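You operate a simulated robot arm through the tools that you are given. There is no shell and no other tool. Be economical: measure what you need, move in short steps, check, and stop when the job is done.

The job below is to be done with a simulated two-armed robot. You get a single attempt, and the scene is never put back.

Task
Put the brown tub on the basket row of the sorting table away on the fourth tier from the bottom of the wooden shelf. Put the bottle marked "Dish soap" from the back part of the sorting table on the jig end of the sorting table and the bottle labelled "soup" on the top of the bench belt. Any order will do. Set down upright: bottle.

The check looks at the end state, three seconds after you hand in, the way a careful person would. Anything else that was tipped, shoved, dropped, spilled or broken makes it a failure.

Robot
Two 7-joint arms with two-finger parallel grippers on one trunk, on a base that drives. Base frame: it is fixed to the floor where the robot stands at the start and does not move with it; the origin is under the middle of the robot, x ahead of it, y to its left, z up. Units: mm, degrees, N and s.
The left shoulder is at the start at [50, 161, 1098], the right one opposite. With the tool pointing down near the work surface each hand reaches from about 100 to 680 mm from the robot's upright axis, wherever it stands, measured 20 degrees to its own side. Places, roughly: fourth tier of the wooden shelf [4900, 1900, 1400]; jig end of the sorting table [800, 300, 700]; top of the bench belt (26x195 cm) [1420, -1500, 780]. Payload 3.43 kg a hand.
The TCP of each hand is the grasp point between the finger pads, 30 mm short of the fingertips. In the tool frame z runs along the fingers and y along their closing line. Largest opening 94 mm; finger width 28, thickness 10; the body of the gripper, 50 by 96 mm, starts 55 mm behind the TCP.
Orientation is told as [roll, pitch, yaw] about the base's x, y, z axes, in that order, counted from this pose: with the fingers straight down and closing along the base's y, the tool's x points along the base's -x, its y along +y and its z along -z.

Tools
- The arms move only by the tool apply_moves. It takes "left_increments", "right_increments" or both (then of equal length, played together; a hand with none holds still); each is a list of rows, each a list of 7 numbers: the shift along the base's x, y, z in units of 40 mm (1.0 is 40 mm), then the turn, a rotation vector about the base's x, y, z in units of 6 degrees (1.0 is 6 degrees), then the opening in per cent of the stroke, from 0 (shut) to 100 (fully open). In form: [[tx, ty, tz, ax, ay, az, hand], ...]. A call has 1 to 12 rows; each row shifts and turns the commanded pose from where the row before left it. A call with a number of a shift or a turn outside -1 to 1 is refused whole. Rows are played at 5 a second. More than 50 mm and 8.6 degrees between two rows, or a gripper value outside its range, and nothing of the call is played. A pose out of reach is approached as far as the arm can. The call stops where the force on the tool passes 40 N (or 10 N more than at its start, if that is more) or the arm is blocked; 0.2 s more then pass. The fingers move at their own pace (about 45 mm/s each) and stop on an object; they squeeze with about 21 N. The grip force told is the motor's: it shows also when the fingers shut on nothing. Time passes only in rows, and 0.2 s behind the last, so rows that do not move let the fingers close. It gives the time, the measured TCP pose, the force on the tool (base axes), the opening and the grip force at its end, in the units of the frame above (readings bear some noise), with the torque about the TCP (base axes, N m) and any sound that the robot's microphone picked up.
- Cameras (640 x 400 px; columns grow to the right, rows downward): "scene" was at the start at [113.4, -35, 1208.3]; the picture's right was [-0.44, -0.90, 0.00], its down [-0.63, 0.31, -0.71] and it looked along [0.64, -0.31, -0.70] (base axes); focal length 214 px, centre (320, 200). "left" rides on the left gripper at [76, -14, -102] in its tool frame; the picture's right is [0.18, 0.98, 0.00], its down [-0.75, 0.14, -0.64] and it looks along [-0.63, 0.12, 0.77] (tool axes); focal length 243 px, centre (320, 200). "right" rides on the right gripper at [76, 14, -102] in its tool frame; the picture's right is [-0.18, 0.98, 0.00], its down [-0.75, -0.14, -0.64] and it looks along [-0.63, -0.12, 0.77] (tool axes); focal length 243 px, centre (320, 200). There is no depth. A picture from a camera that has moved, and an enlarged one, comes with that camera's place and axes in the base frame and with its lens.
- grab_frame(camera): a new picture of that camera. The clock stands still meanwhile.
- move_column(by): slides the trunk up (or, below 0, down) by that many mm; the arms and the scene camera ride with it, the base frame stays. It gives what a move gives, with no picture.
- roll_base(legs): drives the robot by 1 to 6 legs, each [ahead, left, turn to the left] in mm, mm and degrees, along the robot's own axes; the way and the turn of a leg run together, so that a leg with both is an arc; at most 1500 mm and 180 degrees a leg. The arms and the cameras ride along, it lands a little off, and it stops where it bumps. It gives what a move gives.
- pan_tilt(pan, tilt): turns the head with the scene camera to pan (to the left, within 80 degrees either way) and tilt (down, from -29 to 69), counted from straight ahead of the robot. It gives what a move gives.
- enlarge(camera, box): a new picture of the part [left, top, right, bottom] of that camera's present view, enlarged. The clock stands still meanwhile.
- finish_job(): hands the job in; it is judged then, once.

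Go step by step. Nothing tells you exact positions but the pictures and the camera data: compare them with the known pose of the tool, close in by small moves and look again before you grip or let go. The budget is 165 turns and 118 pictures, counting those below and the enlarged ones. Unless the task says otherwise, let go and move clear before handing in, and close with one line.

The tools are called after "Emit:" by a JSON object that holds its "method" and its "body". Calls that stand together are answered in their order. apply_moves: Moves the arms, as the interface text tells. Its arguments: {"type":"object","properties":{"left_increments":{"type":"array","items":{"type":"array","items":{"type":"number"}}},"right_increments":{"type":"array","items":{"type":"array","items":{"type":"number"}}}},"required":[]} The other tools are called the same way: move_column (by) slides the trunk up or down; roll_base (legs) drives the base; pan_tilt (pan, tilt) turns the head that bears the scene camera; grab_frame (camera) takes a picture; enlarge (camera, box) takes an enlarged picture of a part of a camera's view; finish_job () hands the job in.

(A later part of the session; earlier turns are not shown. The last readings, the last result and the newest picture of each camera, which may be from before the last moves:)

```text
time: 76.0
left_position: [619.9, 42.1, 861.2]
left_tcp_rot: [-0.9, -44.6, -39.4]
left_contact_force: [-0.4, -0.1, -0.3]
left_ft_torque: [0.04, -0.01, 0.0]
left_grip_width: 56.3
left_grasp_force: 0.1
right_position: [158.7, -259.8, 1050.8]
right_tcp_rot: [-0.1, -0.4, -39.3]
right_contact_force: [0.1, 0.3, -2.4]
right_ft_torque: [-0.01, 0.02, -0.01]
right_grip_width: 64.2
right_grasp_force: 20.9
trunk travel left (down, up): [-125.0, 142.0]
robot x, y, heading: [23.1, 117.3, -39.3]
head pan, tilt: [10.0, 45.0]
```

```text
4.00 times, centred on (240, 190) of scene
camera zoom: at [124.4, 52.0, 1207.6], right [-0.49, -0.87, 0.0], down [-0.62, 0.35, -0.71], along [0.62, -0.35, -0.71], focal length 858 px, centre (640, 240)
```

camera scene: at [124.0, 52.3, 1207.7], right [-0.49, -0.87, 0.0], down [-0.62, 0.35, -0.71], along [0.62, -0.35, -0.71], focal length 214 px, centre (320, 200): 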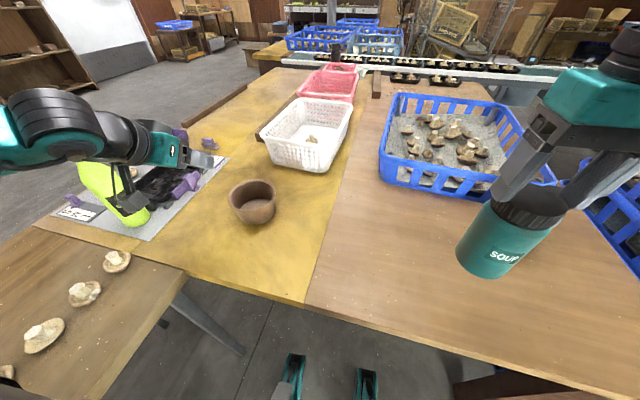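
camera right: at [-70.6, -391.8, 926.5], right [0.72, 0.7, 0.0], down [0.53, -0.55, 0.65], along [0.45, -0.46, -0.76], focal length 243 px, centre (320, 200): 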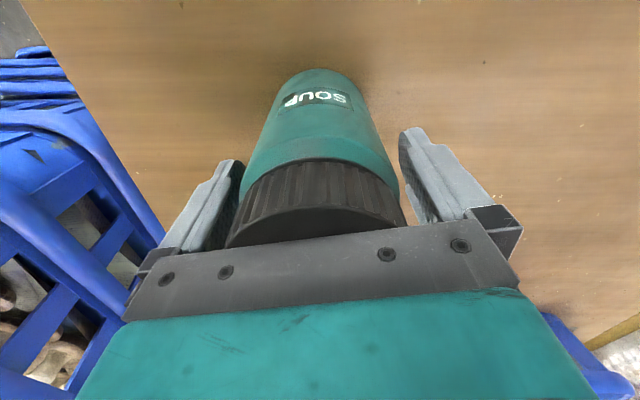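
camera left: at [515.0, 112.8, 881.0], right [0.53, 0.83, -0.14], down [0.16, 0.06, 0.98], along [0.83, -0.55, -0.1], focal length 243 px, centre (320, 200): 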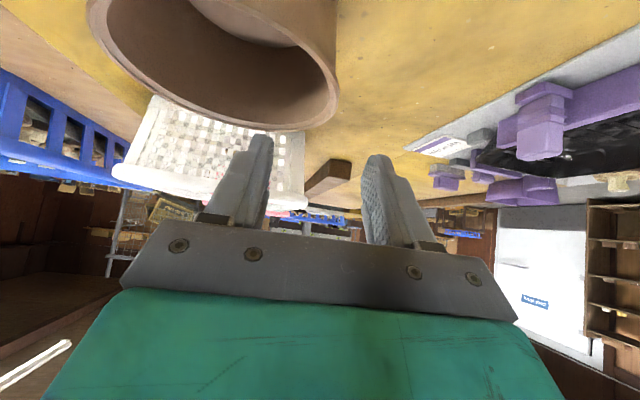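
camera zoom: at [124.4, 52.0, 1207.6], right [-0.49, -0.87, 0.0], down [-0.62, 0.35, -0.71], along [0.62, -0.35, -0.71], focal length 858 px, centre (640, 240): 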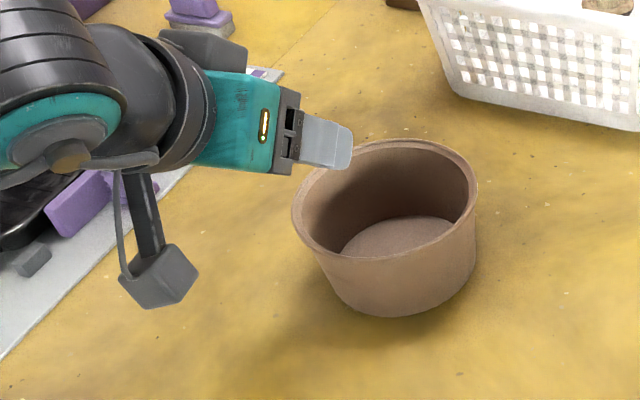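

Slightly overshifted; move 6 mm outward, then lower to z≈797.

Emit:
{"method": "apply_moves", "body": {"left_increments": [[0.13, 0.1, -0.3, 0, 0, 0, 60], [0, 0, -0.5, 0, 0, 0, 60], [0, 0, -0.5, 0, 0, 0, 60], [0, 0, -0.3, 0, 0, 0, 60]]}}

Emit:
{"method": "grab_frame", "body": {"camera": "left"}}

Emit:
{"method": "enlarge", "body": {"camera": "scene", "box": [160, 140, 320, 240]}}

```text
time: 77.0
left_position: [626.1, 44.2, 797.2]
left_tcp_rot: [-1.1, -44.8, -39.3]
left_contact_force: [0.3, -0.8, 0.8]
left_ft_torque: [-0.02, 0.05, -0.01]
left_grip_width: 56.6
left_grasp_force: 0.1
right_position: [158.5, -259.8, 1051.5]
right_tcp_rot: [-0.1, -0.3, -39.3]
right_contact_force: [0.3, -0.4, -2.4]
right_ft_torque: [-0.01, -0.01, 0.01]
right_grip_width: 64.5
right_grasp_force: 20.8
trunk travel left (down, up): [-125.0, 142.0]
robot x, y, heading: [24.5, 118.4, -39.5]
head pan, tilt: [10.0, 45.0]
```

```text
56 pictures are left
camera left: at [520.5, 116.3, 816.6], right [0.53, 0.83, -0.14], down [0.16, 0.06, 0.98], along [0.83, -0.55, -0.1], focal length 243 px, centre (320, 200)
```

left: 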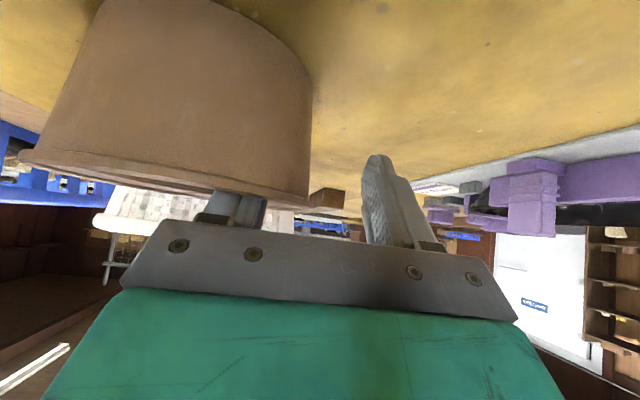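

```text
4.00 times, centred on (240, 190) of scene
camera zoom: at [124.2, 52.1, 1207.7], right [-0.49, -0.87, 0.0], down [-0.62, 0.35, -0.71], along [0.62, -0.35, -0.71], focal length 858 px, centre (640, 240)
```

zoom: 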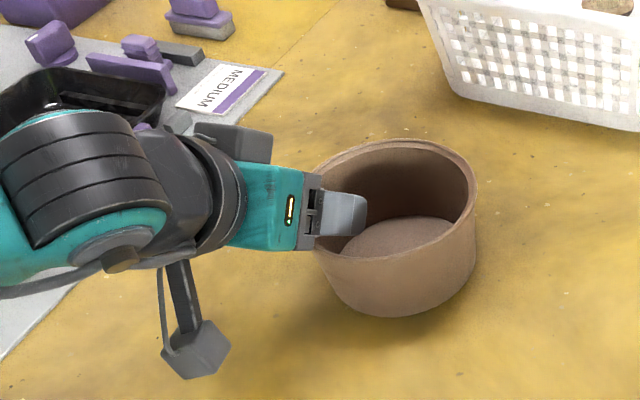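

One finger is inside, one outside. Close on the wall.

Emit:
{"method": "apply_moves", "body": {"left_increments": [[0, 0, 0, 0, 0, 0, 30], [0, 0, 0, 0, 0, 0, 0], [0, 0, 0, 0, 0, 0, 0], [0, 0, 0, 0, 0, 0, 0], [0, 0, 0, 0, 0, 0, 0]]}}

Emit:
{"method": "apply_moves", "body": {"left_increments": [[0, 0, 0.3, 0, 0, 0, 0], [0, 0, 0.6, 0, 0, 0, 0], [0, 0, 0, 0, 0, 0, 0]]}}

Emit:
{"method": "grab_frame", "body": {"camera": "scene"}}

```text
time: 78.2
left_position: [624.5, 44.6, 797.6]
left_tcp_rot: [-1.1, -44.7, -39.3]
left_contact_force: [-1.2, -0.1, 2.7]
left_ft_torque: [-0.2, 0.29, -0.06]
left_grip_width: 16.6
left_grasp_force: 21.1
right_position: [157.2, -260.1, 1051.5]
right_tcp_rot: [0.0, -0.3, -39.3]
right_contact_force: [-0.3, 0.3, -2.7]
right_ft_torque: [-0.04, 0.0, -0.01]
right_grip_width: 64.4
right_grasp_force: 20.9
trunk travel left (down, up): [-125.0, 142.0]
robot x, y, heading: [25.1, 118.2, -39.4]
head pan, tilt: [10.0, 45.0]
```

```text
time: 79.0
left_position: [623.4, 45.0, 834.2]
left_tcp_rot: [-0.9, -44.6, -39.4]
left_contact_force: [0.3, 0.1, 0.0]
left_ft_torque: [0.02, -0.01, 0.0]
left_grip_width: 13.2
left_grasp_force: 21.0
right_position: [157.4, -259.2, 1051.4]
right_tcp_rot: [-0.2, -0.3, -39.3]
right_contact_force: [0.0, -0.1, -2.2]
right_ft_torque: [-0.06, 0.02, -0.02]
right_grip_width: 64.5
right_grasp_force: 20.7
trunk travel left (down, up): [-125.0, 142.0]
robot x, y, heading: [21.2, 119.6, -39.6]
head pan, tilt: [10.0, 45.0]
```

```text
54 pictures are left
camera scene: at [124.4, 52.1, 1207.6], right [-0.49, -0.87, 0.0], down [-0.62, 0.35, -0.71], along [0.62, -0.35, -0.71], focal length 214 px, centre (320, 200)
```

scene: 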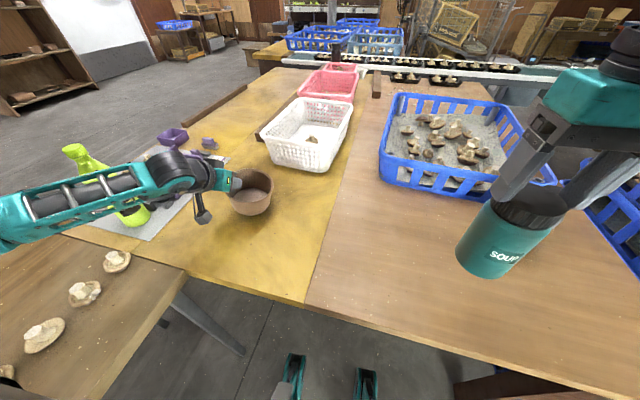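

Force reads no weight; check whether the tub came along.

Emit:
{"method": "enlarge", "body": {"camera": "scene", "box": [160, 140, 320, 240]}}

Emit:
{"method": "grab_frame", "body": {"camera": "left"}}

```text
4.00 times, centred on (240, 190) of scene
camera zoom: at [124.4, 52.1, 1207.6], right [-0.49, -0.87, 0.0], down [-0.62, 0.35, -0.71], along [0.62, -0.35, -0.71], focal length 858 px, centre (640, 240)
```

zoom: 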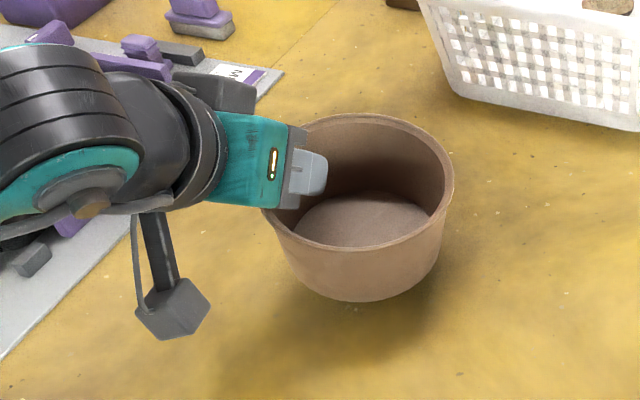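

```text
52 pictures are left
camera left: at [519.6, 115.8, 852.4], right [0.53, 0.84, -0.14], down [0.16, 0.06, 0.98], along [0.83, -0.55, -0.1], focal length 243 px, centre (320, 200)
```

left: 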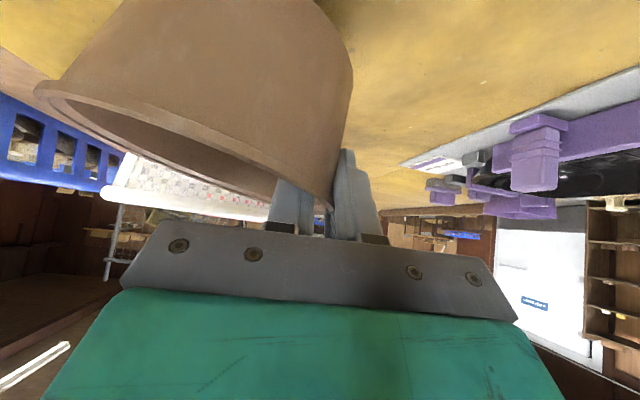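

The tub is lifted (very light). Raise it and the trunk, then survey the belt and routes.

Emit:
{"method": "apply_moves", "body": {"left_increments": [[0, 0, 1, 0, 0, 0, 0], [0, 0, 1, 0, 0, 0, 0], [0, 0, 1, 0, 0, 0, 0], [0, 0, 1, 0, 0, 0, 0]]}}

Emit:
{"method": "move_column", "body": {"by": 140}}

Emit:
{"method": "pan_tilt", "body": {"pan": 5, "tilt": 15}}

Emit:
{"method": "enlarge", "body": {"camera": "scene", "box": [180, 100, 500, 300]}}

Emit:
{"method": "pan_tilt", "body": {"pan": -70, "tilt": 20}}

Emit:
{"method": "grab_frame", "body": {"camera": "scene"}}

```text
time: 80.0
left_position: [626.0, 45.0, 992.3]
left_tcp_rot: [-1.0, -44.7, -39.4]
left_contact_force: [0.4, 0.0, -1.4]
left_ft_torque: [0.02, -0.02, 0.0]
left_grip_width: 13.1
left_grasp_force: 20.9
right_position: [158.2, -260.6, 1051.0]
right_tcp_rot: [-0.1, -0.2, -39.3]
right_contact_force: [-0.1, -0.1, -2.0]
right_ft_torque: [-0.03, 0.0, -0.02]
right_grip_width: 64.6
right_grasp_force: 20.7
trunk travel left (down, up): [-125.0, 142.0]
robot x, y, heading: [24.3, 118.3, -39.6]
head pan, tilt: [10.0, 45.0]
```

```text
time: 81.7
left_position: [625.0, 45.2, 1130.7]
left_tcp_rot: [-1.0, -44.6, -39.4]
left_contact_force: [-0.3, -0.3, 0.0]
left_ft_torque: [0.03, -0.01, -0.03]
left_grip_width: 13.1
left_grasp_force: 21.1
right_position: [158.8, -260.5, 1190.9]
right_tcp_rot: [-0.2, -0.3, -39.3]
right_contact_force: [0.5, 0.0, -3.2]
right_ft_torque: [0.03, 0.0, -0.03]
right_grip_width: 64.5
right_grasp_force: 20.8
trunk travel left (down, up): [-265.0, 2.0]
robot x, y, heading: [22.0, 118.8, -39.4]
head pan, tilt: [10.0, 45.0]
```

```text
time: 82.7
left_position: [625.3, 45.7, 1132.4]
left_tcp_rot: [-1.0, -44.7, -39.3]
left_contact_force: [0.3, -0.2, -0.8]
left_ft_torque: [0.05, -0.02, -0.01]
left_grip_width: 13.2
left_grasp_force: 20.8
right_position: [159.2, -259.9, 1191.3]
right_tcp_rot: [-0.1, -0.4, -39.4]
right_contact_force: [0.8, 0.3, -2.3]
right_ft_torque: [0.0, 0.01, -0.01]
right_grip_width: 64.5
right_grasp_force: 21.1
trunk travel left (down, up): [-265.0, 2.0]
robot x, y, heading: [23.1, 114.8, -39.6]
head pan, tilt: [5.0, 15.0]
```

```text
2.00 times, centred on (340, 200) of scene
camera zoom: at [130.6, 39.2, 1394.4], right [-0.57, -0.82, 0.0], down [-0.21, 0.15, -0.97], along [0.8, -0.55, -0.26], focal length 429 px, centre (280, 200)
```

zoom: 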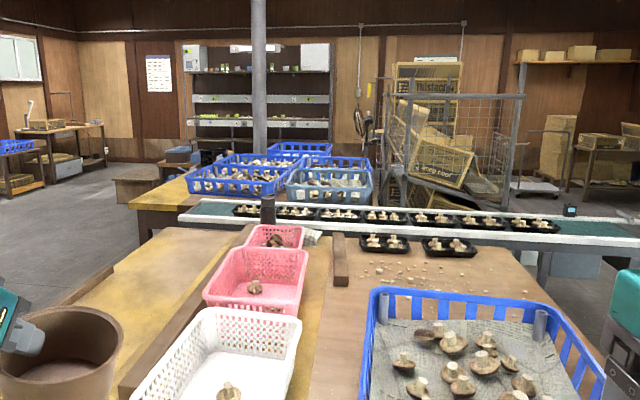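

```text
time: 84.1
left_position: [625.8, 45.7, 1131.0]
left_tcp_rot: [-1.0, -44.7, -39.4]
left_contact_force: [0.0, 0.2, -0.9]
left_ft_torque: [0.03, -0.03, -0.03]
left_grip_width: 13.2
left_grasp_force: 21.4
right_position: [158.1, -260.3, 1191.0]
right_tcp_rot: [-0.2, -0.2, -39.3]
right_contact_force: [-0.3, -1.0, -2.6]
right_ft_torque: [0.02, 0.01, -0.02]
right_grip_width: 64.4
right_grasp_force: 20.7
trunk travel left (down, up): [-265.0, 2.0]
robot x, y, heading: [25.2, 117.7, -39.6]
head pan, tilt: [-70.0, 20.0]
```

```text
50 pictures are left
camera scene: at [22.6, 4.3, 1386.3], right [-0.94, 0.33, 0.0], down [0.11, 0.32, -0.94], along [-0.31, -0.89, -0.34], focal length 214 px, centre (320, 200)
```

scene: 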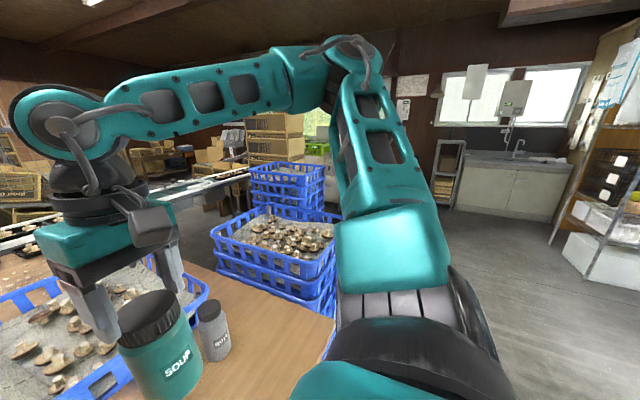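

The belt has a free section at its left end (~[2060,-870]), reachable from the open floor left of the table, which also leads to the shelf. I'll back off and turn clockwise to look behind for the route around the bench.

Emit:
{"method": "roll_base", "body": {"legs": [[-400, -80, -5], [0, 0, -95]]}}

Emit:
{"method": "pan_tilt", "body": {"pan": -70, "tilt": 20}}

Emit:
{"method": "grab_frame", "body": {"camera": "scene"}}

```text
time: 86.0
left_position: [389.8, 113.2, 1126.9]
left_tcp_rot: [-2.2, -44.4, -43.7]
left_contact_force: [0.1, 0.1, -1.3]
left_ft_torque: [0.03, -0.03, 0.0]
left_grip_width: 12.9
left_grasp_force: 21.3
right_position: [-89.2, -148.3, 1186.9]
right_tcp_rot: [0.0, 0.2, -43.1]
right_contact_force: [0.0, -0.3, -1.7]
right_ft_torque: [-0.02, 0.03, 0.02]
right_grip_width: 64.5
right_grasp_force: 21.0
trunk travel left (down, up): [-265.0, 2.0]
robot x, y, heading: [-205.6, 247.4, -43.3]
head pan, tilt: [-70.0, 20.0]
stopped in leg 1: the robot was blocked; the commanded pose is now the measured one
```

```text
time: 86.6
left_position: [391.3, 115.9, 1126.5]
left_tcp_rot: [-2.2, -44.1, -43.4]
left_contact_force: [0.3, -0.5, -0.7]
left_ft_torque: [0.02, 0.0, 0.0]
left_grip_width: 13.3
left_grasp_force: 21.1
right_position: [-86.3, -149.2, 1187.1]
right_tcp_rot: [0.1, 0.5, -42.8]
right_contact_force: [-0.7, -0.4, -2.9]
right_ft_torque: [0.03, -0.02, 0.01]
right_grip_width: 64.5
right_grasp_force: 20.9
trunk travel left (down, up): [-265.0, 2.0]
robot x, y, heading: [-203.1, 245.2, -43.1]
head pan, tilt: [-70.0, 20.0]
```

```text
49 pictures are left
camera scene: at [-204.8, 120.4, 1385.1], right [-0.92, 0.39, 0.01], down [0.13, 0.32, -0.94], along [-0.37, -0.86, -0.35], focal length 214 px, centre (320, 200)
```

scene: 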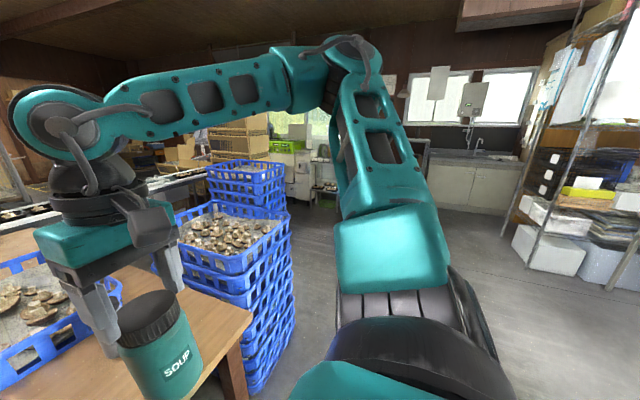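

Something behind blocks. Move forward a little and turn clockwise to see it.

Emit:
{"method": "roll_base", "body": {"legs": [[80, 0, 0], [0, 0, -90]]}}

Emit:
{"method": "grab_frame", "body": {"camera": "scene"}}

```text
time: 91.4
left_position: [-243.1, -406.5, 1131.6]
left_tcp_rot: [-2.1, -44.9, -131.1]
left_contact_force: [0.0, 0.0, -1.3]
left_ft_torque: [0.0, -0.01, 0.03]
left_grip_width: 12.9
left_grasp_force: 20.8
right_position: [-527.4, 65.4, 1191.5]
right_tcp_rot: [-0.2, -0.3, -130.7]
right_contact_force: [0.6, -0.5, -2.3]
right_ft_torque: [0.01, 0.0, 0.0]
right_grip_width: 64.6
right_grasp_force: 21.0
trunk travel left (down, up): [-265.0, 2.0]
robot x, y, heading: [-148.1, 186.9, -131.0]
head pan, tilt: [-70.0, 20.0]
```

```text
48 pictures are left
camera scene: at [-259.8, 193.1, 1386.3], right [0.36, 0.93, 0.0], down [0.32, -0.12, -0.94], along [-0.88, 0.34, -0.34], focal length 214 px, centre (320, 200)
```

scene: 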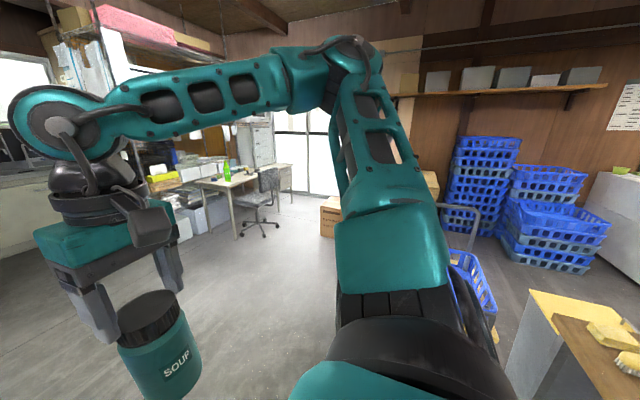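

There's a trolley and cabinet near the bench's end; turn further to see the hidden part directly behind.

Emit:
{"method": "roll_base", "body": {"legs": [[0, 0, -60]]}}

Emit:
{"method": "pan_tilt", "body": {"pan": -25, "tilt": 30}}

Emit:
{"method": "grab_frame", "body": {"camera": "scene"}}

```text
time: 94.5
left_position: [-714.7, -11.0, 1131.0]
left_tcp_rot: [-2.2, -45.0, 167.4]
left_contact_force: [-0.1, 0.1, -1.0]
left_ft_torque: [-0.03, 0.0, 0.03]
left_grip_width: 12.5
left_grasp_force: 20.6
right_position: [-439.0, 464.7, 1189.9]
right_tcp_rot: [-0.1, -0.3, 167.8]
right_contact_force: [0.5, -0.3, -2.0]
right_ft_torque: [-0.01, -0.02, 0.0]
right_grip_width: 64.4
right_grasp_force: 20.8
trunk travel left (down, up): [-265.0, 2.0]
robot x, y, heading: [-146.8, 188.0, 167.9]
head pan, tilt: [-70.0, 20.0]
```

```text
time: 95.6
left_position: [-715.7, -11.0, 1132.0]
left_tcp_rot: [-2.1, -44.9, 167.6]
left_contact_force: [-0.7, 0.6, -1.3]
left_ft_torque: [-0.03, 0.0, -0.04]
left_grip_width: 12.6
left_grasp_force: 21.1
right_position: [-439.4, 463.2, 1190.9]
right_tcp_rot: [0.0, -0.3, 167.8]
right_contact_force: [0.4, 0.4, -2.0]
right_ft_torque: [0.01, 0.01, 0.01]
right_grip_width: 64.4
right_grasp_force: 21.5
trunk travel left (down, up): [-265.0, 2.0]
robot x, y, heading: [-147.2, 192.4, 167.6]
head pan, tilt: [-25.0, 30.0]
```

```text
47 pictures are left
camera scene: at [-257.5, 253.7, 1370.3], right [0.61, 0.79, 0.0], down [0.4, -0.3, -0.87], along [-0.69, 0.53, -0.5], focal length 214 px, centre (320, 200)
```

scene: 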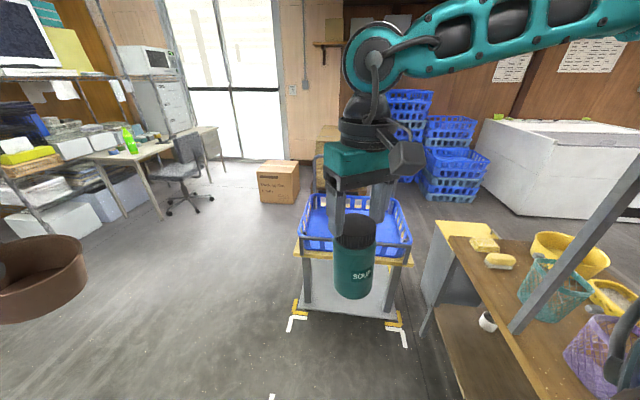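

A stand with a basket blocks the direct way; I can go around its far side. Drive: away left of it, then turn toward +y and look.

Emit:
{"method": "roll_base", "body": {"legs": [[793, 368, 0], [644, -371, 0], [0, 0, -78]]}}

Emit:
{"method": "pan_tilt", "body": {"pan": -20, "tilt": 30}}

Emit:
{"method": "grab_frame", "body": {"camera": "scene"}}

```text
time: 107.2
left_position: [-1879.2, 992.3, 1131.9]
left_tcp_rot: [-2.1, -44.9, 90.0]
left_contact_force: [-1.5, -0.8, -0.7]
left_ft_torque: [-0.01, 0.04, 0.02]
left_grip_width: 12.5
left_grasp_force: 21.1
right_position: [-1356.7, 823.9, 1191.3]
right_tcp_rot: [-0.1, -0.4, 90.4]
right_contact_force: [0.1, -0.1, -3.1]
right_ft_torque: [0.02, 0.01, -0.01]
right_grip_width: 64.3
right_grasp_force: 21.4
trunk travel left (down, up): [-265.0, 2.0]
robot x, y, heading: [-1557.1, 483.9, 90.0]
head pan, tilt: [-25.0, 30.0]
```

```text
time: 107.9
left_position: [-1879.6, 991.5, 1131.1]
left_tcp_rot: [-2.1, -44.9, 90.0]
left_contact_force: [-0.1, -0.4, -1.1]
left_ft_torque: [0.0, 0.06, 0.02]
left_grip_width: 12.7
left_grasp_force: 20.6
right_position: [-1356.3, 824.2, 1193.1]
right_tcp_rot: [-0.2, -0.3, 90.3]
right_contact_force: [0.2, -0.6, -2.4]
right_ft_torque: [0.01, -0.02, 0.02]
right_grip_width: 64.6
right_grasp_force: 20.3
trunk travel left (down, up): [-265.0, 2.0]
robot x, y, heading: [-1561.5, 477.9, 90.1]
head pan, tilt: [-20.0, 30.0]
```

```text
46 pictures are left
camera scene: at [-1530.2, 604.9, 1370.2], right [0.94, -0.34, 0.0], down [-0.17, -0.47, -0.87], along [0.29, 0.81, -0.5], focal length 214 px, centre (320, 200)
```

scene: 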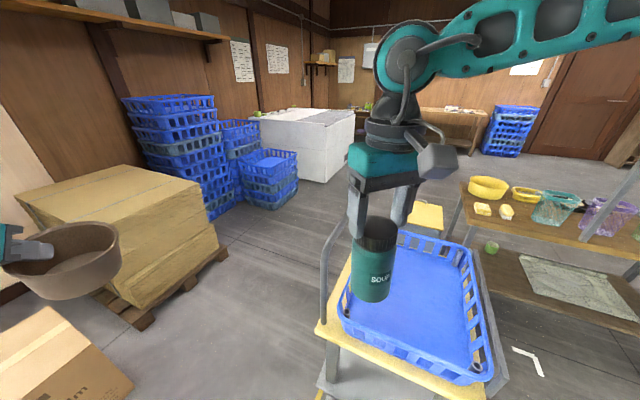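

Corridor left of the trolley is clear enough. Weave through it and turn toward +x.

Emit:
{"method": "roll_base", "body": {"legs": [[420, 220, 0], [350, 0, 0], [500, -260, 0], [0, 0, -75]]}}

Emit:
{"method": "pan_tilt", "body": {"pan": -20, "tilt": 25}}

Emit:
{"method": "grab_frame", "body": {"camera": "scene"}}

```text
time: 118.6
left_position: [-1098.7, 2170.4, 1130.1]
left_tcp_rot: [-2.1, -44.8, 14.3]
left_contact_force: [0.4, -0.6, -0.7]
left_ft_torque: [0.08, 0.0, 0.04]
left_grip_width: 12.0
left_grasp_force: 21.2
right_position: [-1132.3, 1620.5, 1191.0]
right_tcp_rot: [-0.1, -0.4, 14.5]
right_contact_force: [0.5, -0.5, -2.0]
right_ft_torque: [-0.02, 0.01, -0.01]
right_grip_width: 64.5
right_grasp_force: 20.8
trunk travel left (down, up): [-265.0, 2.0]
robot x, y, heading: [-1518.5, 1734.7, 14.3]
head pan, tilt: [-20.0, 30.0]
```

```text
time: 119.2
left_position: [-1099.6, 2169.1, 1131.5]
left_tcp_rot: [-2.1, -44.9, 14.2]
left_contact_force: [-0.9, -0.2, -0.8]
left_ft_torque: [0.04, 0.03, -0.03]
left_grip_width: 12.1
left_grasp_force: 21.1
right_position: [-1131.5, 1620.5, 1190.8]
right_tcp_rot: [-0.2, -0.2, 14.5]
right_contact_force: [-0.7, -0.2, -2.1]
right_ft_torque: [0.0, 0.02, 0.05]
right_grip_width: 64.4
right_grasp_force: 21.2
trunk travel left (down, up): [-265.0, 2.0]
robot x, y, heading: [-1517.5, 1731.9, 14.5]
head pan, tilt: [-20.0, 25.0]
```

```text
45 pictures are left
camera scene: at [-1386.8, 1734.8, 1378.2], right [-0.1, -1.0, 0.0], down [-0.42, 0.04, -0.91], along [0.9, -0.09, -0.42], focal length 214 px, centre (320, 200)
```

scene: 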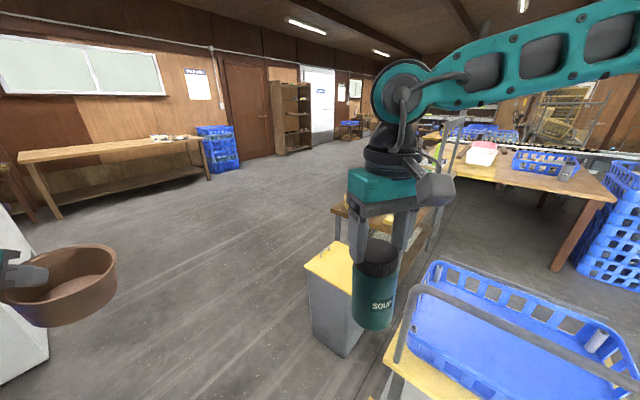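

Clear floor ahead on the far side. Drive past the cabinet, turn along the table's left side and advance.

Emit:
{"method": "roll_base", "body": {"legs": [[1090, 149, 0], [579, -356, 0], [0, 0, -60], [1300, 0, 0]]}}

Emit:
{"method": "pan_tilt", "body": {"pan": -10, "tilt": 25}}

Emit:
{"method": "grab_frame", "body": {"camera": "scene"}}

```text
time: 137.0
left_position: [1654.3, 904.2, 1130.5]
left_tcp_rot: [-2.1, -44.9, -45.4]
left_contact_force: [0.4, 0.0, -0.7]
left_ft_torque: [0.03, 0.0, -0.01]
left_grip_width: 11.4
left_grasp_force: 21.7
right_position: [1163.6, 656.3, 1192.5]
right_tcp_rot: [-0.1, -0.3, -45.1]
right_contact_force: [-0.4, 0.0, -2.5]
right_ft_torque: [0.04, -0.01, 0.04]
right_grip_width: 64.4
right_grasp_force: 20.4
trunk travel left (down, up): [-265.0, 2.0]
robot x, y, heading: [1068.0, 1045.4, -45.3]
head pan, tilt: [-20.0, 25.0]
```

```text
time: 137.7
left_position: [1654.1, 903.7, 1131.8]
left_tcp_rot: [-2.0, -45.0, -45.5]
left_contact_force: [0.1, -0.6, -0.4]
left_ft_torque: [-0.01, -0.02, 0.01]
left_grip_width: 11.2
left_grasp_force: 21.0
right_position: [1163.4, 655.8, 1191.0]
right_tcp_rot: [-0.1, -0.2, -45.1]
right_contact_force: [0.0, -0.1, -2.1]
right_ft_torque: [0.01, -0.02, -0.02]
right_grip_width: 64.5
right_grasp_force: 21.1
trunk travel left (down, up): [-265.0, 2.0]
robot x, y, heading: [1063.6, 1043.0, -45.3]
head pan, tilt: [-10.0, 25.0]
```

```text
44 pictures are left
camera scene: at [1146.9, 941.7, 1378.2], right [-0.82, -0.57, 0.0], down [-0.24, 0.35, -0.91], along [0.52, -0.74, -0.42], focal length 214 px, centre (320, 200)
```

scene: 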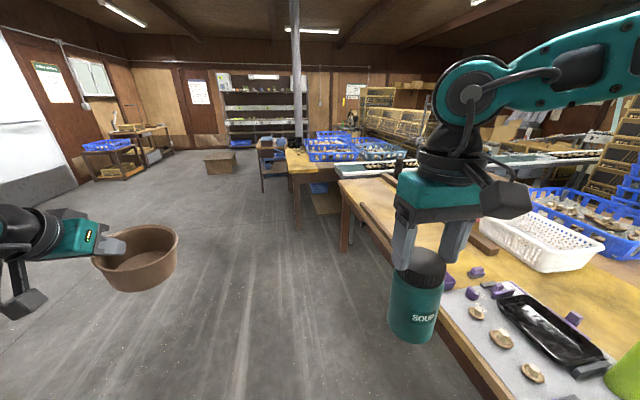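

The tub's grip width is creeping down (13→11 mm); inspect it.

Emit:
{"method": "grab_frame", "body": {"camera": "left"}}

Emit:
{"method": "enlarge", "body": {"camera": "scene", "box": [0, 190, 200, 315]}}

```text
43 pictures are left
camera left: at [1558.0, 988.0, 1150.0], right [0.63, 0.76, -0.16], down [0.18, 0.05, 0.98], along [0.76, -0.64, -0.1], focal length 243 px, centre (320, 200)
```

left: 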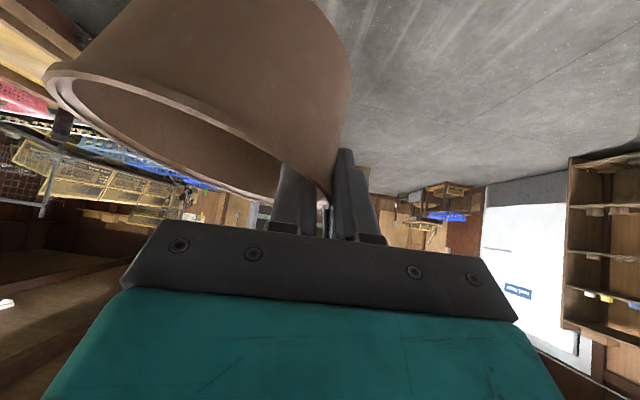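

```text
3.20 times, centred on (100, 252) of scene
camera zoom: at [1146.9, 941.7, 1378.2], right [-0.82, -0.57, 0.0], down [-0.24, 0.35, -0.91], along [0.52, -0.74, -0.42], focal length 686 px, centre (1024, 32)
```

zoom: 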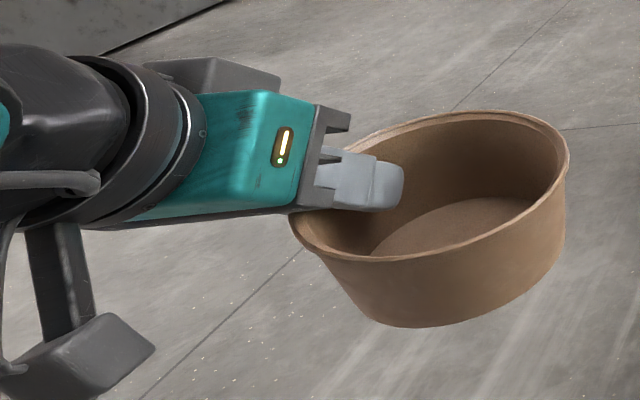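

Tub is tilted but firmly pinched. Raise the tub hand for clearance and drive to the belt's left end.

Emit:
{"method": "apply_moves", "body": {"left_increments": [[0, 0, 0.8, 0, 0, 0, 0], [0, 0, 0.9, 0, 0, 0, 0], [0, 0, 0.9, 0, 0, 0, 0], [0, 0, 0.9, 0, 0, 0, 0]]}}

Emit:
{"method": "roll_base", "body": {"legs": [[1000, -50, 0], [700, -110, 0], [0, 0, -34]]}}

Emit:
{"method": "pan_tilt", "body": {"pan": -15, "tilt": 40}}

Emit:
{"method": "grab_frame", "body": {"camera": "scene"}}

```text
time: 138.7
left_position: [1653.3, 903.8, 1272.7]
left_tcp_rot: [-2.0, -44.7, -45.6]
left_contact_force: [0.3, 0.4, -1.1]
left_ft_torque: [0.01, -0.03, 0.01]
left_grip_width: 11.4
left_grasp_force: 20.8
right_position: [1162.3, 656.0, 1191.3]
right_tcp_rot: [0.0, -0.2, -45.1]
right_contact_force: [0.3, -0.2, -2.4]
right_ft_torque: [0.02, 0.0, -0.05]
right_grip_width: 64.1
right_grasp_force: 20.9
trunk travel left (down, up): [-265.0, 2.0]
robot x, y, heading: [1067.5, 1047.9, -45.2]
head pan, tilt: [-10.0, 25.0]
```

```text
time: 149.2
left_position: [2543.7, -770.2, 1271.1]
left_tcp_rot: [-2.1, -45.0, -80.9]
left_contact_force: [0.0, 0.2, -0.4]
left_ft_torque: [0.01, -0.04, -0.01]
left_grip_width: 11.1
left_grasp_force: 20.7
right_position: [2000.7, -686.0, 1192.6]
right_tcp_rot: [-0.1, -0.3, -80.7]
right_contact_force: [-0.2, 0.1, -2.4]
right_ft_torque: [-0.01, -0.01, 0.01]
right_grip_width: 64.3
right_grasp_force: 20.8
trunk travel left (down, up): [-265.0, 2.0]
robot x, y, heading: [2148.0, -317.0, -80.9]
head pan, tilt: [-10.0, 25.0]
```

```text
time: 149.9
left_position: [2543.3, -770.2, 1273.5]
left_tcp_rot: [-2.1, -45.0, -81.0]
left_contact_force: [-0.3, 0.4, -0.9]
left_ft_torque: [0.03, -0.08, -0.01]
left_grip_width: 11.1
left_grasp_force: 21.2
right_position: [2001.4, -685.3, 1191.5]
right_tcp_rot: [-0.1, -0.3, -80.7]
right_contact_force: [0.4, 0.5, -2.1]
right_ft_torque: [-0.01, 0.01, 0.0]
right_grip_width: 64.7
right_grasp_force: 21.1
trunk travel left (down, up): [-265.0, 2.0]
robot x, y, heading: [2148.5, -311.7, -81.1]
head pan, tilt: [-15.0, 40.0]
```

```text
41 pictures are left
camera scene: at [2146.5, -436.9, 1354.9], right [-0.99, 0.1, 0.0], down [0.07, 0.64, -0.77], along [-0.08, -0.76, -0.64], focal length 214 px, centre (320, 200)
```

scene: 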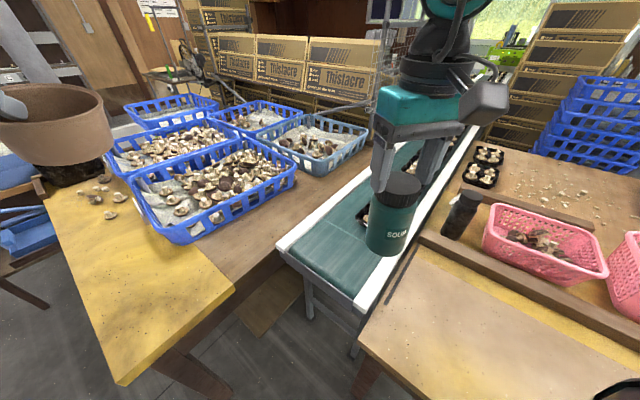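

The belt's free left section is visible at ≈[2050,-890]. Move closer, lower the trunk.

Emit:
{"method": "roll_base", "body": {"legs": [[95, 78, 0], [0, 0, -10]]}}

Emit:
{"method": "move_column", "body": {"by": -140}}

Emit:
{"method": "apply_moves", "body": {"right_increments": [[0.15, -0.85, 0, 0, 0, 0, 0], [0.15, -0.85, 0, 0, 0, 0, 0], [0.15, -0.85, 0, 0, 0, 0, 0], [0.1, -0.85, 0, 0, 0, 0, 0]]}}

Emit:
{"method": "grab_frame", "body": {"camera": "scene"}}

Emit:
{"method": "grab_frame", "body": {"camera": "right"}}

```text
time: 151.9
left_position: [2550.8, -913.4, 1271.7]
left_tcp_rot: [-2.0, -44.9, -91.0]
left_contact_force: [-0.2, -0.7, -0.4]
left_ft_torque: [0.02, -0.03, 0.02]
left_grip_width: 11.2
left_grasp_force: 21.5
right_position: [2030.2, -735.6, 1191.0]
right_tcp_rot: [0.0, -0.3, -90.7]
right_contact_force: [-0.7, -1.1, -2.6]
right_ft_torque: [-0.02, -0.03, -0.01]
right_grip_width: 64.5
right_grasp_force: 20.7
trunk travel left (down, up): [-265.0, 2.0]
robot x, y, heading: [2238.2, -393.7, -90.5]
head pan, tilt: [-15.0, 40.0]
```

```text
time: 153.5
left_position: [2549.8, -913.8, 1132.1]
left_tcp_rot: [-2.1, -44.9, -91.0]
left_contact_force: [0.2, 0.3, -0.5]
left_ft_torque: [-0.02, -0.07, -0.02]
left_grip_width: 11.1
left_grasp_force: 21.1
right_position: [2030.4, -737.0, 1051.6]
right_tcp_rot: [-0.1, -0.3, -90.7]
right_contact_force: [1.0, 0.0, -1.8]
right_ft_torque: [0.01, 0.02, 0.0]
right_grip_width: 64.4
right_grasp_force: 21.4
trunk travel left (down, up): [-125.0, 142.0]
robot x, y, heading: [2243.0, -395.1, -90.8]
head pan, tilt: [-15.0, 40.0]
```

```text
time: 154.5
left_position: [2550.2, -913.7, 1131.8]
left_tcp_rot: [-2.0, -44.8, -91.0]
left_contact_force: [-0.2, 0.2, -0.2]
left_ft_torque: [-0.01, -0.03, -0.02]
left_grip_width: 11.1
left_grasp_force: 21.0
right_position: [2052.2, -873.4, 1050.6]
right_tcp_rot: [-0.1, -0.2, -90.7]
right_contact_force: [0.1, 0.4, -2.2]
right_ft_torque: [0.01, -0.02, 0.03]
right_grip_width: 64.6
right_grasp_force: 21.1
trunk travel left (down, up): [-125.0, 142.0]
robot x, y, heading: [2236.4, -393.7, -91.0]
head pan, tilt: [-15.0, 40.0]
```

```text
40 pictures are left
camera scene: at [2216.6, -516.7, 1214.8], right [-0.96, 0.27, 0.0], down [0.18, 0.62, -0.77], along [-0.21, -0.74, -0.64], focal length 214 px, centre (320, 200)
```

scene: 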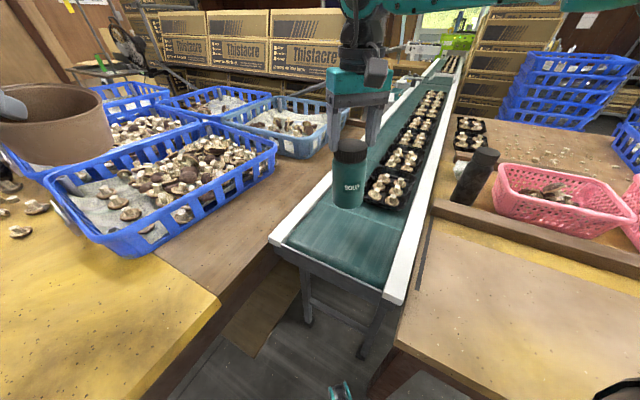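

```text
39 pictures are left
camera right: at [2067.1, -797.0, 1152.5], right [0.98, -0.2, 0.0], down [-0.15, -0.75, 0.65], along [-0.13, -0.63, -0.76], focal length 243 px, centre (320, 200)
```

right: 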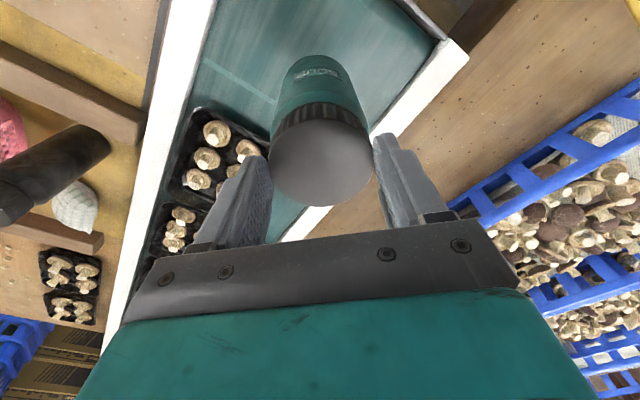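

Landing point lies on the free green belt, clear of the tray. The jar hangs by its cap's top edge, so lower gently.

Emit:
{"method": "apply_moves", "body": {"right_increments": [[0, 0, -0.5, 0, 0, 0, 0], [0, 0, -0.6, 0, 0, 0, 0], [0, 0, -0.6, 0, 0, 0, 0], [0, 0, -0.3, 0, 0, 0, 0]]}}

Emit:
{"method": "enlarge", "body": {"camera": "scene", "box": [260, 120, 460, 245]}}

```text
time: 155.5
left_position: [2550.5, -912.9, 1132.0]
left_tcp_rot: [-2.3, -45.0, -91.1]
left_contact_force: [-0.3, -0.4, -1.3]
left_ft_torque: [0.01, -0.08, -0.01]
left_grip_width: 10.6
left_grasp_force: 20.8
right_position: [2051.7, -874.0, 970.0]
right_tcp_rot: [0.0, -0.4, -90.8]
right_contact_force: [0.1, 0.2, -2.2]
right_ft_torque: [0.02, 0.0, -0.02]
right_grip_width: 64.4
right_grasp_force: 20.9
trunk travel left (down, up): [-125.0, 142.0]
robot x, y, heading: [2241.9, -394.6, -90.6]
head pan, tilt: [-15.0, 40.0]
```

```text
3.20 times, centred on (360, 182) of scene
camera zoom: at [2216.6, -516.2, 1214.9], right [-0.96, 0.27, 0.0], down [0.18, 0.62, -0.77], along [-0.21, -0.74, -0.64], focal length 686 px, centre (192, 256)
```

zoom: 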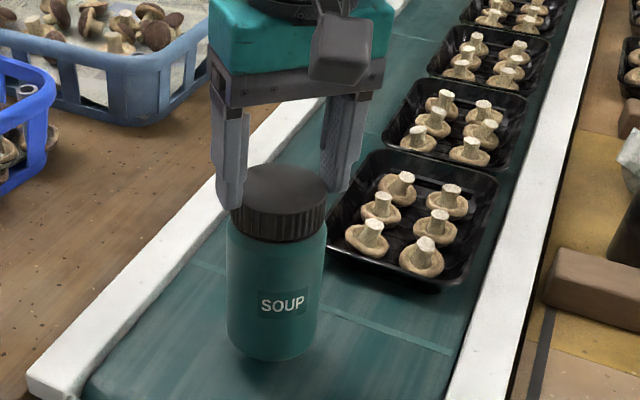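

About 10–15 mm to go; lower in fine steps.

Emit:
{"method": "apply_moves", "body": {"right_increments": [[0, 0, -0.12, 0, 0, 0, 0], [0, 0, -0.1, 0, 0, 0, 0]]}}

Emit:
{"method": "apply_moves", "body": {"right_increments": [[0, 0, -0.1, 0, 0, 0, 0]]}}

```text
time: 156.1
left_position: [2550.9, -912.4, 1131.8]
left_tcp_rot: [-2.1, -44.8, -91.0]
left_contact_force: [0.0, -0.9, -1.0]
left_ft_torque: [-0.02, -0.04, 0.0]
left_grip_width: 10.7
left_grasp_force: 21.3
right_position: [2052.0, -873.0, 962.8]
right_tcp_rot: [-0.1, -0.2, -90.7]
right_contact_force: [-1.0, -0.6, -3.0]
right_ft_torque: [0.02, 0.03, -0.02]
right_grip_width: 64.6
right_grasp_force: 21.0
trunk travel left (down, up): [-125.0, 142.0]
robot x, y, heading: [2238.2, -394.9, -90.9]
head pan, tilt: [-15.0, 40.0]
```

```text
time: 156.5
left_position: [2550.2, -912.8, 1131.9]
left_tcp_rot: [-2.1, -44.9, -91.0]
left_contact_force: [0.6, -0.3, -0.1]
left_ft_torque: [-0.04, -0.03, 0.0]
left_grip_width: 10.8
left_grasp_force: 22.0
right_position: [2052.5, -872.9, 959.2]
right_tcp_rot: [-0.2, -0.3, -90.7]
right_contact_force: [-0.6, -0.5, -3.2]
right_ft_torque: [0.0, 0.03, 0.0]
right_grip_width: 64.1
right_grasp_force: 21.1
trunk travel left (down, up): [-125.0, 142.0]
robot x, y, heading: [2241.6, -393.8, -90.7]
head pan, tilt: [-15.0, 40.0]
```

Emit:
{"method": "apply_moves", "body": {"right_increments": [[0, 0, -0.1, 0, 0, 0, 0]]}}

Emit:
{"method": "apply_moves", "body": {"right_increments": [[0, 0, -0.1, 0, 0, 0, 0]]}}

Emit:
{"method": "enlarge", "body": {"camera": "scene", "box": [260, 120, 460, 245]}}

```text
time: 156.9
left_position: [2550.0, -912.4, 1131.9]
left_tcp_rot: [-2.1, -44.8, -91.1]
left_contact_force: [-0.2, 0.5, -1.2]
left_ft_torque: [0.01, -0.1, 0.0]
left_grip_width: 11.0
left_grasp_force: 21.0
right_position: [2052.9, -872.6, 954.7]
right_tcp_rot: [-0.1, -0.3, -90.7]
right_contact_force: [-0.4, -0.5, -2.3]
right_ft_torque: [-0.01, 0.0, 0.0]
right_grip_width: 64.3
right_grasp_force: 20.6
trunk travel left (down, up): [-125.0, 142.0]
robot x, y, heading: [2239.6, -395.4, -90.9]
head pan, tilt: [-15.0, 40.0]
```

```text
time: 157.3
left_position: [2551.1, -914.1, 1132.0]
left_tcp_rot: [-2.1, -44.9, -91.0]
left_contact_force: [0.0, 0.4, -0.6]
left_ft_torque: [0.01, -0.07, 0.02]
left_grip_width: 10.9
left_grasp_force: 21.0
right_position: [2052.4, -872.0, 950.5]
right_tcp_rot: [-0.1, -0.3, -90.7]
right_contact_force: [-0.5, -0.3, -1.9]
right_ft_torque: [0.03, -0.03, -0.03]
right_grip_width: 64.2
right_grasp_force: 20.6
trunk travel left (down, up): [-125.0, 142.0]
robot x, y, heading: [2239.7, -393.5, -90.9]
head pan, tilt: [-15.0, 40.0]
```

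```text
3.20 times, centred on (360, 182) of scene
camera zoom: at [2216.6, -516.2, 1214.9], right [-0.96, 0.27, 0.0], down [0.18, 0.62, -0.77], along [-0.21, -0.74, -0.64], focal length 686 px, centre (192, 256)
```

zoom: 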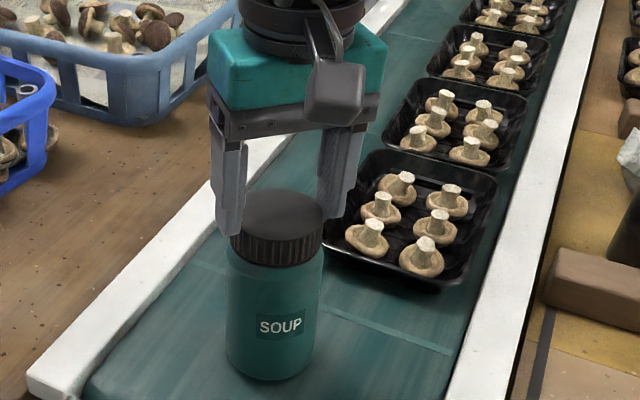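

Still hanging; continue down.

Emit:
{"method": "apply_moves", "body": {"right_increments": [[0, 0, -0.1, 0, 0, 0, 0], [0, 0, -0.1, 0, 0, 0, 0]]}}

Emit:
{"method": "apply_moves", "body": {"right_increments": [[0, 0, -0.1, 0, 0, 0, 0]]}}

Emit:
{"method": "apply_moves", "body": {"right_increments": [[0, 0, -0.1, 0, 0, 0, 0]]}}

```text
time: 157.9
left_position: [2550.4, -912.8, 1133.2]
left_tcp_rot: [-2.1, -45.0, -91.0]
left_contact_force: [-0.3, 0.5, -0.4]
left_ft_torque: [0.04, -0.05, 0.01]
left_grip_width: 10.6
left_grasp_force: 20.8
right_position: [2052.8, -871.8, 945.8]
right_tcp_rot: [0.0, -0.7, -90.8]
right_contact_force: [-3.9, 5.1, 19.7]
right_ft_torque: [0.3, 0.22, -0.03]
right_grip_width: 64.4
right_grasp_force: 21.3
trunk travel left (down, up): [-125.0, 142.0]
robot x, y, heading: [2235.4, -394.3, -90.8]
head pan, tilt: [-15.0, 40.0]
```

```text
time: 158.3
left_position: [2550.2, -911.4, 1133.2]
left_tcp_rot: [-2.1, -45.1, -90.9]
left_contact_force: [0.0, 0.5, -1.0]
left_ft_torque: [0.01, -0.01, 0.0]
left_grip_width: 10.7
left_grasp_force: 20.8
right_position: [2050.6, -871.7, 940.7]
right_tcp_rot: [-0.1, -0.5, -90.8]
right_contact_force: [-5.1, 2.9, 21.2]
right_ft_torque: [-0.15, 0.44, -0.07]
right_grip_width: 64.8
right_grasp_force: 21.2
trunk travel left (down, up): [-125.0, 142.0]
robot x, y, heading: [2241.2, -393.3, -90.8]
head pan, tilt: [-15.0, 40.0]
```

```text
time: 158.7
left_position: [2549.3, -912.4, 1133.3]
left_tcp_rot: [-2.1, -45.0, -91.0]
left_contact_force: [-0.8, 0.7, -1.8]
left_ft_torque: [0.02, -0.05, 0.0]
left_grip_width: 10.9
left_grasp_force: 21.3
right_position: [2051.7, -871.5, 936.0]
right_tcp_rot: [-0.1, -0.6, -90.8]
right_contact_force: [-5.8, 2.8, 22.3]
right_ft_torque: [-0.05, 0.44, -0.07]
right_grip_width: 64.9
right_grasp_force: 21.3
trunk travel left (down, up): [-125.0, 142.0]
robot x, y, heading: [2239.4, -395.1, -90.7]
head pan, tilt: [-15.0, 40.0]
```

On the belt (contact at 946). Open slowly and lift straight up.

Emit:
{"method": "apply_moves", "body": {"right_increments": [[0, 0, 0.1, 0, 0, 0, 0], [0, 0, 0, 0, 0, 0, 72], [0, 0, 0, 0, 0, 0, 80], [0, 0, 0, 0, 0, 0, 88], [0, 0, 0, 0, 0, 0, 88], [0, 0, 0.4, 0, 0, 0, 88], [0, 0, 1, 0, 0, 0, 88], [0, 0, 1, 0, 0, 0, 88], [0, 0, 0.8, 0, 0, 0, 88]]}}

Emit:
{"method": "enlarge", "body": {"camera": "scene", "box": [220, 120, 460, 270]}}

```text
time: 160.7
left_position: [2550.5, -911.3, 1132.0]
left_tcp_rot: [-2.1, -44.9, -91.0]
left_contact_force: [-0.2, 1.1, -0.9]
left_ft_torque: [-0.01, -0.07, 0.01]
left_grip_width: 10.7
left_grasp_force: 21.4
right_position: [2051.5, -871.1, 1066.7]
right_tcp_rot: [-0.1, -0.4, -90.7]
right_contact_force: [-0.3, 0.6, 0.7]
right_ft_torque: [0.02, -0.03, -0.01]
right_grip_width: 82.8
right_grasp_force: 0.0
trunk travel left (down, up): [-125.0, 142.0]
robot x, y, heading: [2239.4, -395.5, -90.9]
head pan, tilt: [-15.0, 40.0]
```

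```text
2.67 times, centred on (340, 195) of scene
camera zoom: at [2216.7, -515.8, 1214.9], right [-0.96, 0.27, 0.0], down [0.18, 0.62, -0.77], along [-0.21, -0.74, -0.64], focal length 572 px, centre (267, 213)
```

zoom: 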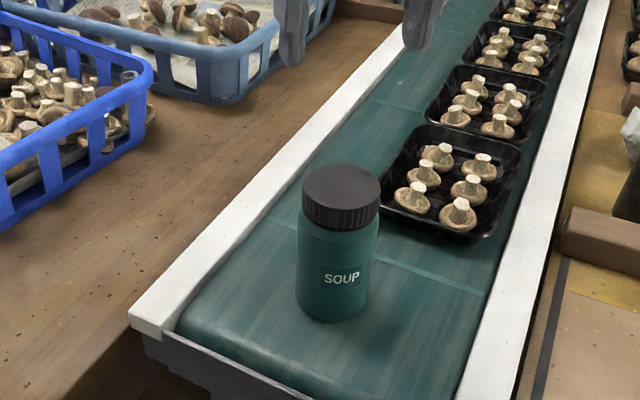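

Soup stands upright on the belt. Retract the right hand, raise the trunk, back off and head toward the wooden shelf.

Emit:
{"method": "apply_moves", "body": {"right_increments": [[0, 0.8, 0.3, 0, 0, 0, 88], [0, 0.8, 0, 0, 0, 0, 88], [0, 0.8, 0, 0, 0, 0, 88], [0, 0.8, 0, 0, 0, 0, 50]]}}

Emit:
{"method": "move_column", "body": {"by": 140}}

Emit:
{"method": "roll_base", "body": {"legs": [[-430, 90, 0], [0, 0, 135], [1000, 0, 0]]}}

Emit:
{"method": "pan_tilt", "body": {"pan": 0, "tilt": 10}}

Emit:
{"method": "grab_frame", "body": {"camera": "scene"}}

```text
time: 161.7
left_position: [2549.9, -912.4, 1132.6]
left_tcp_rot: [-2.1, -44.9, -91.0]
left_contact_force: [-0.3, -0.4, -0.4]
left_ft_torque: [0.02, -0.03, 0.01]
left_grip_width: 10.7
left_grasp_force: 21.7
right_position: [2053.3, -743.0, 1079.4]
right_tcp_rot: [0.0, -0.3, -90.8]
right_contact_force: [0.2, 0.3, -0.5]
right_ft_torque: [0.0, 0.02, 0.01]
right_grip_width: 48.0
right_grasp_force: 0.1
trunk travel left (down, up): [-125.0, 142.0]
robot x, y, heading: [2238.7, -392.8, -91.0]
head pan, tilt: [-15.0, 40.0]
```

```text
time: 163.4
left_position: [2549.7, -912.9, 1272.0]
left_tcp_rot: [-2.1, -44.9, -91.1]
left_contact_force: [-0.7, 0.1, -1.3]
left_ft_torque: [0.01, -0.02, 0.0]
left_grip_width: 10.6
left_grasp_force: 20.6
right_position: [2053.6, -744.4, 1220.6]
right_tcp_rot: [-0.1, -0.3, -90.7]
right_contact_force: [-1.1, -1.0, -0.5]
right_ft_torque: [0.01, 0.02, 0.04]
right_grip_width: 47.2
right_grasp_force: 0.1
trunk travel left (down, up): [-265.0, 2.0]
robot x, y, heading: [2238.7, -396.9, -90.9]
head pan, tilt: [-15.0, 40.0]
```

```text
time: 176.4
left_position: [3245.2, 1293.6, 1272.0]
left_tcp_rot: [-2.1, -44.9, 42.0]
left_contact_force: [0.5, -0.1, -1.0]
left_ft_torque: [0.02, 0.02, -0.02]
left_grip_width: 10.3
left_grasp_force: 21.0
right_position: [3461.1, 813.3, 1220.6]
right_tcp_rot: [0.0, -0.3, 42.3]
right_contact_force: [0.6, 0.5, 0.1]
right_ft_torque: [0.0, -0.01, -0.01]
right_grip_width: 47.0
right_grasp_force: 0.1
trunk travel left (down, up): [-265.0, 2.0]
robot x, y, heading: [3078.0, 713.5, 42.2]
head pan, tilt: [-15.0, 40.0]
```

```text
time: 177.3
left_position: [3245.4, 1292.6, 1271.7]
left_tcp_rot: [-2.1, -44.9, 42.1]
left_contact_force: [0.7, 0.2, -1.2]
left_ft_torque: [0.02, 0.02, -0.04]
left_grip_width: 10.5
left_grasp_force: 20.2
right_position: [3461.6, 814.5, 1219.6]
right_tcp_rot: [-0.1, -0.3, 42.3]
right_contact_force: [0.5, -0.1, 0.1]
right_ft_torque: [0.02, -0.02, 0.0]
right_grip_width: 47.0
right_grasp_force: 0.2
trunk travel left (down, up): [-265.0, 2.0]
robot x, y, heading: [3075.4, 714.4, 42.3]
head pan, tilt: [0.0, 10.0]
```

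```text
35 pictures are left
camera scene: at [3176.1, 802.5, 1402.5], right [0.67, -0.74, 0.0], down [-0.13, -0.12, -0.98], along [0.73, 0.66, -0.17], focal length 214 px, centre (320, 200)
```

scene: 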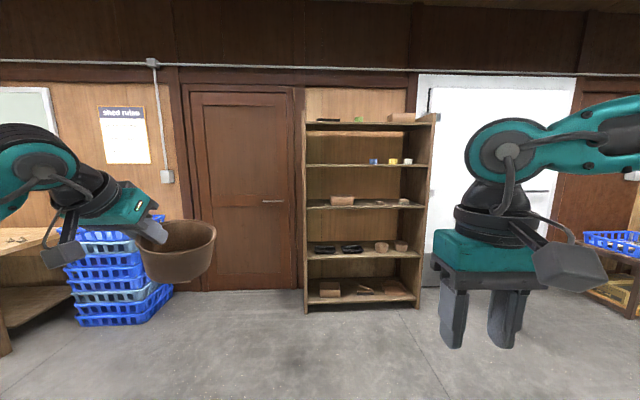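

The shelf is ahead: five boards; the fourth from the bottom is the one with small blue/yellow items on its right half, left half free. Zoom.

Emit:
{"method": "enlarge", "body": {"camera": "scene", "box": [280, 90, 460, 320]}}

Emit:
{"method": "enlarge", "body": {"camera": "scene", "box": [120, 190, 240, 300]}}

```text
1.74 times, centred on (370, 205) of scene
camera zoom: at [3176.1, 802.5, 1402.5], right [0.67, -0.74, 0.0], down [-0.13, -0.12, -0.98], along [0.73, 0.66, -0.17], focal length 373 px, centre (233, 191)
```

zoom: 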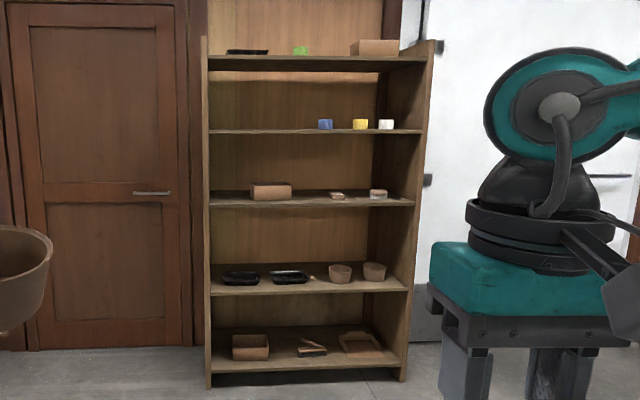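

```text
3.64 times, centred on (180, 245) of scene
camera zoom: at [3176.1, 802.5, 1402.5], right [0.67, -0.74, 0.0], down [-0.13, -0.12, -0.98], along [0.73, 0.66, -0.17], focal length 780 px, centre (829, 36)
```

zoom: 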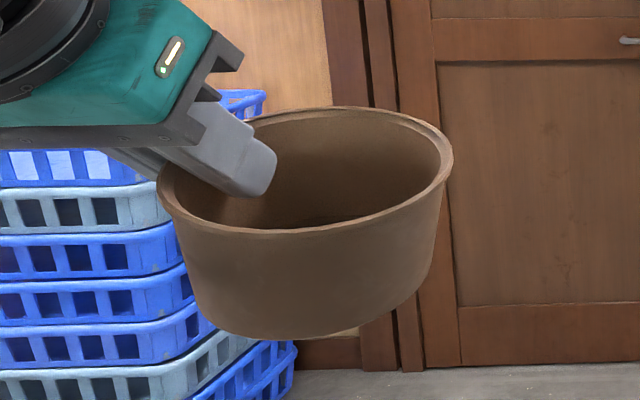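

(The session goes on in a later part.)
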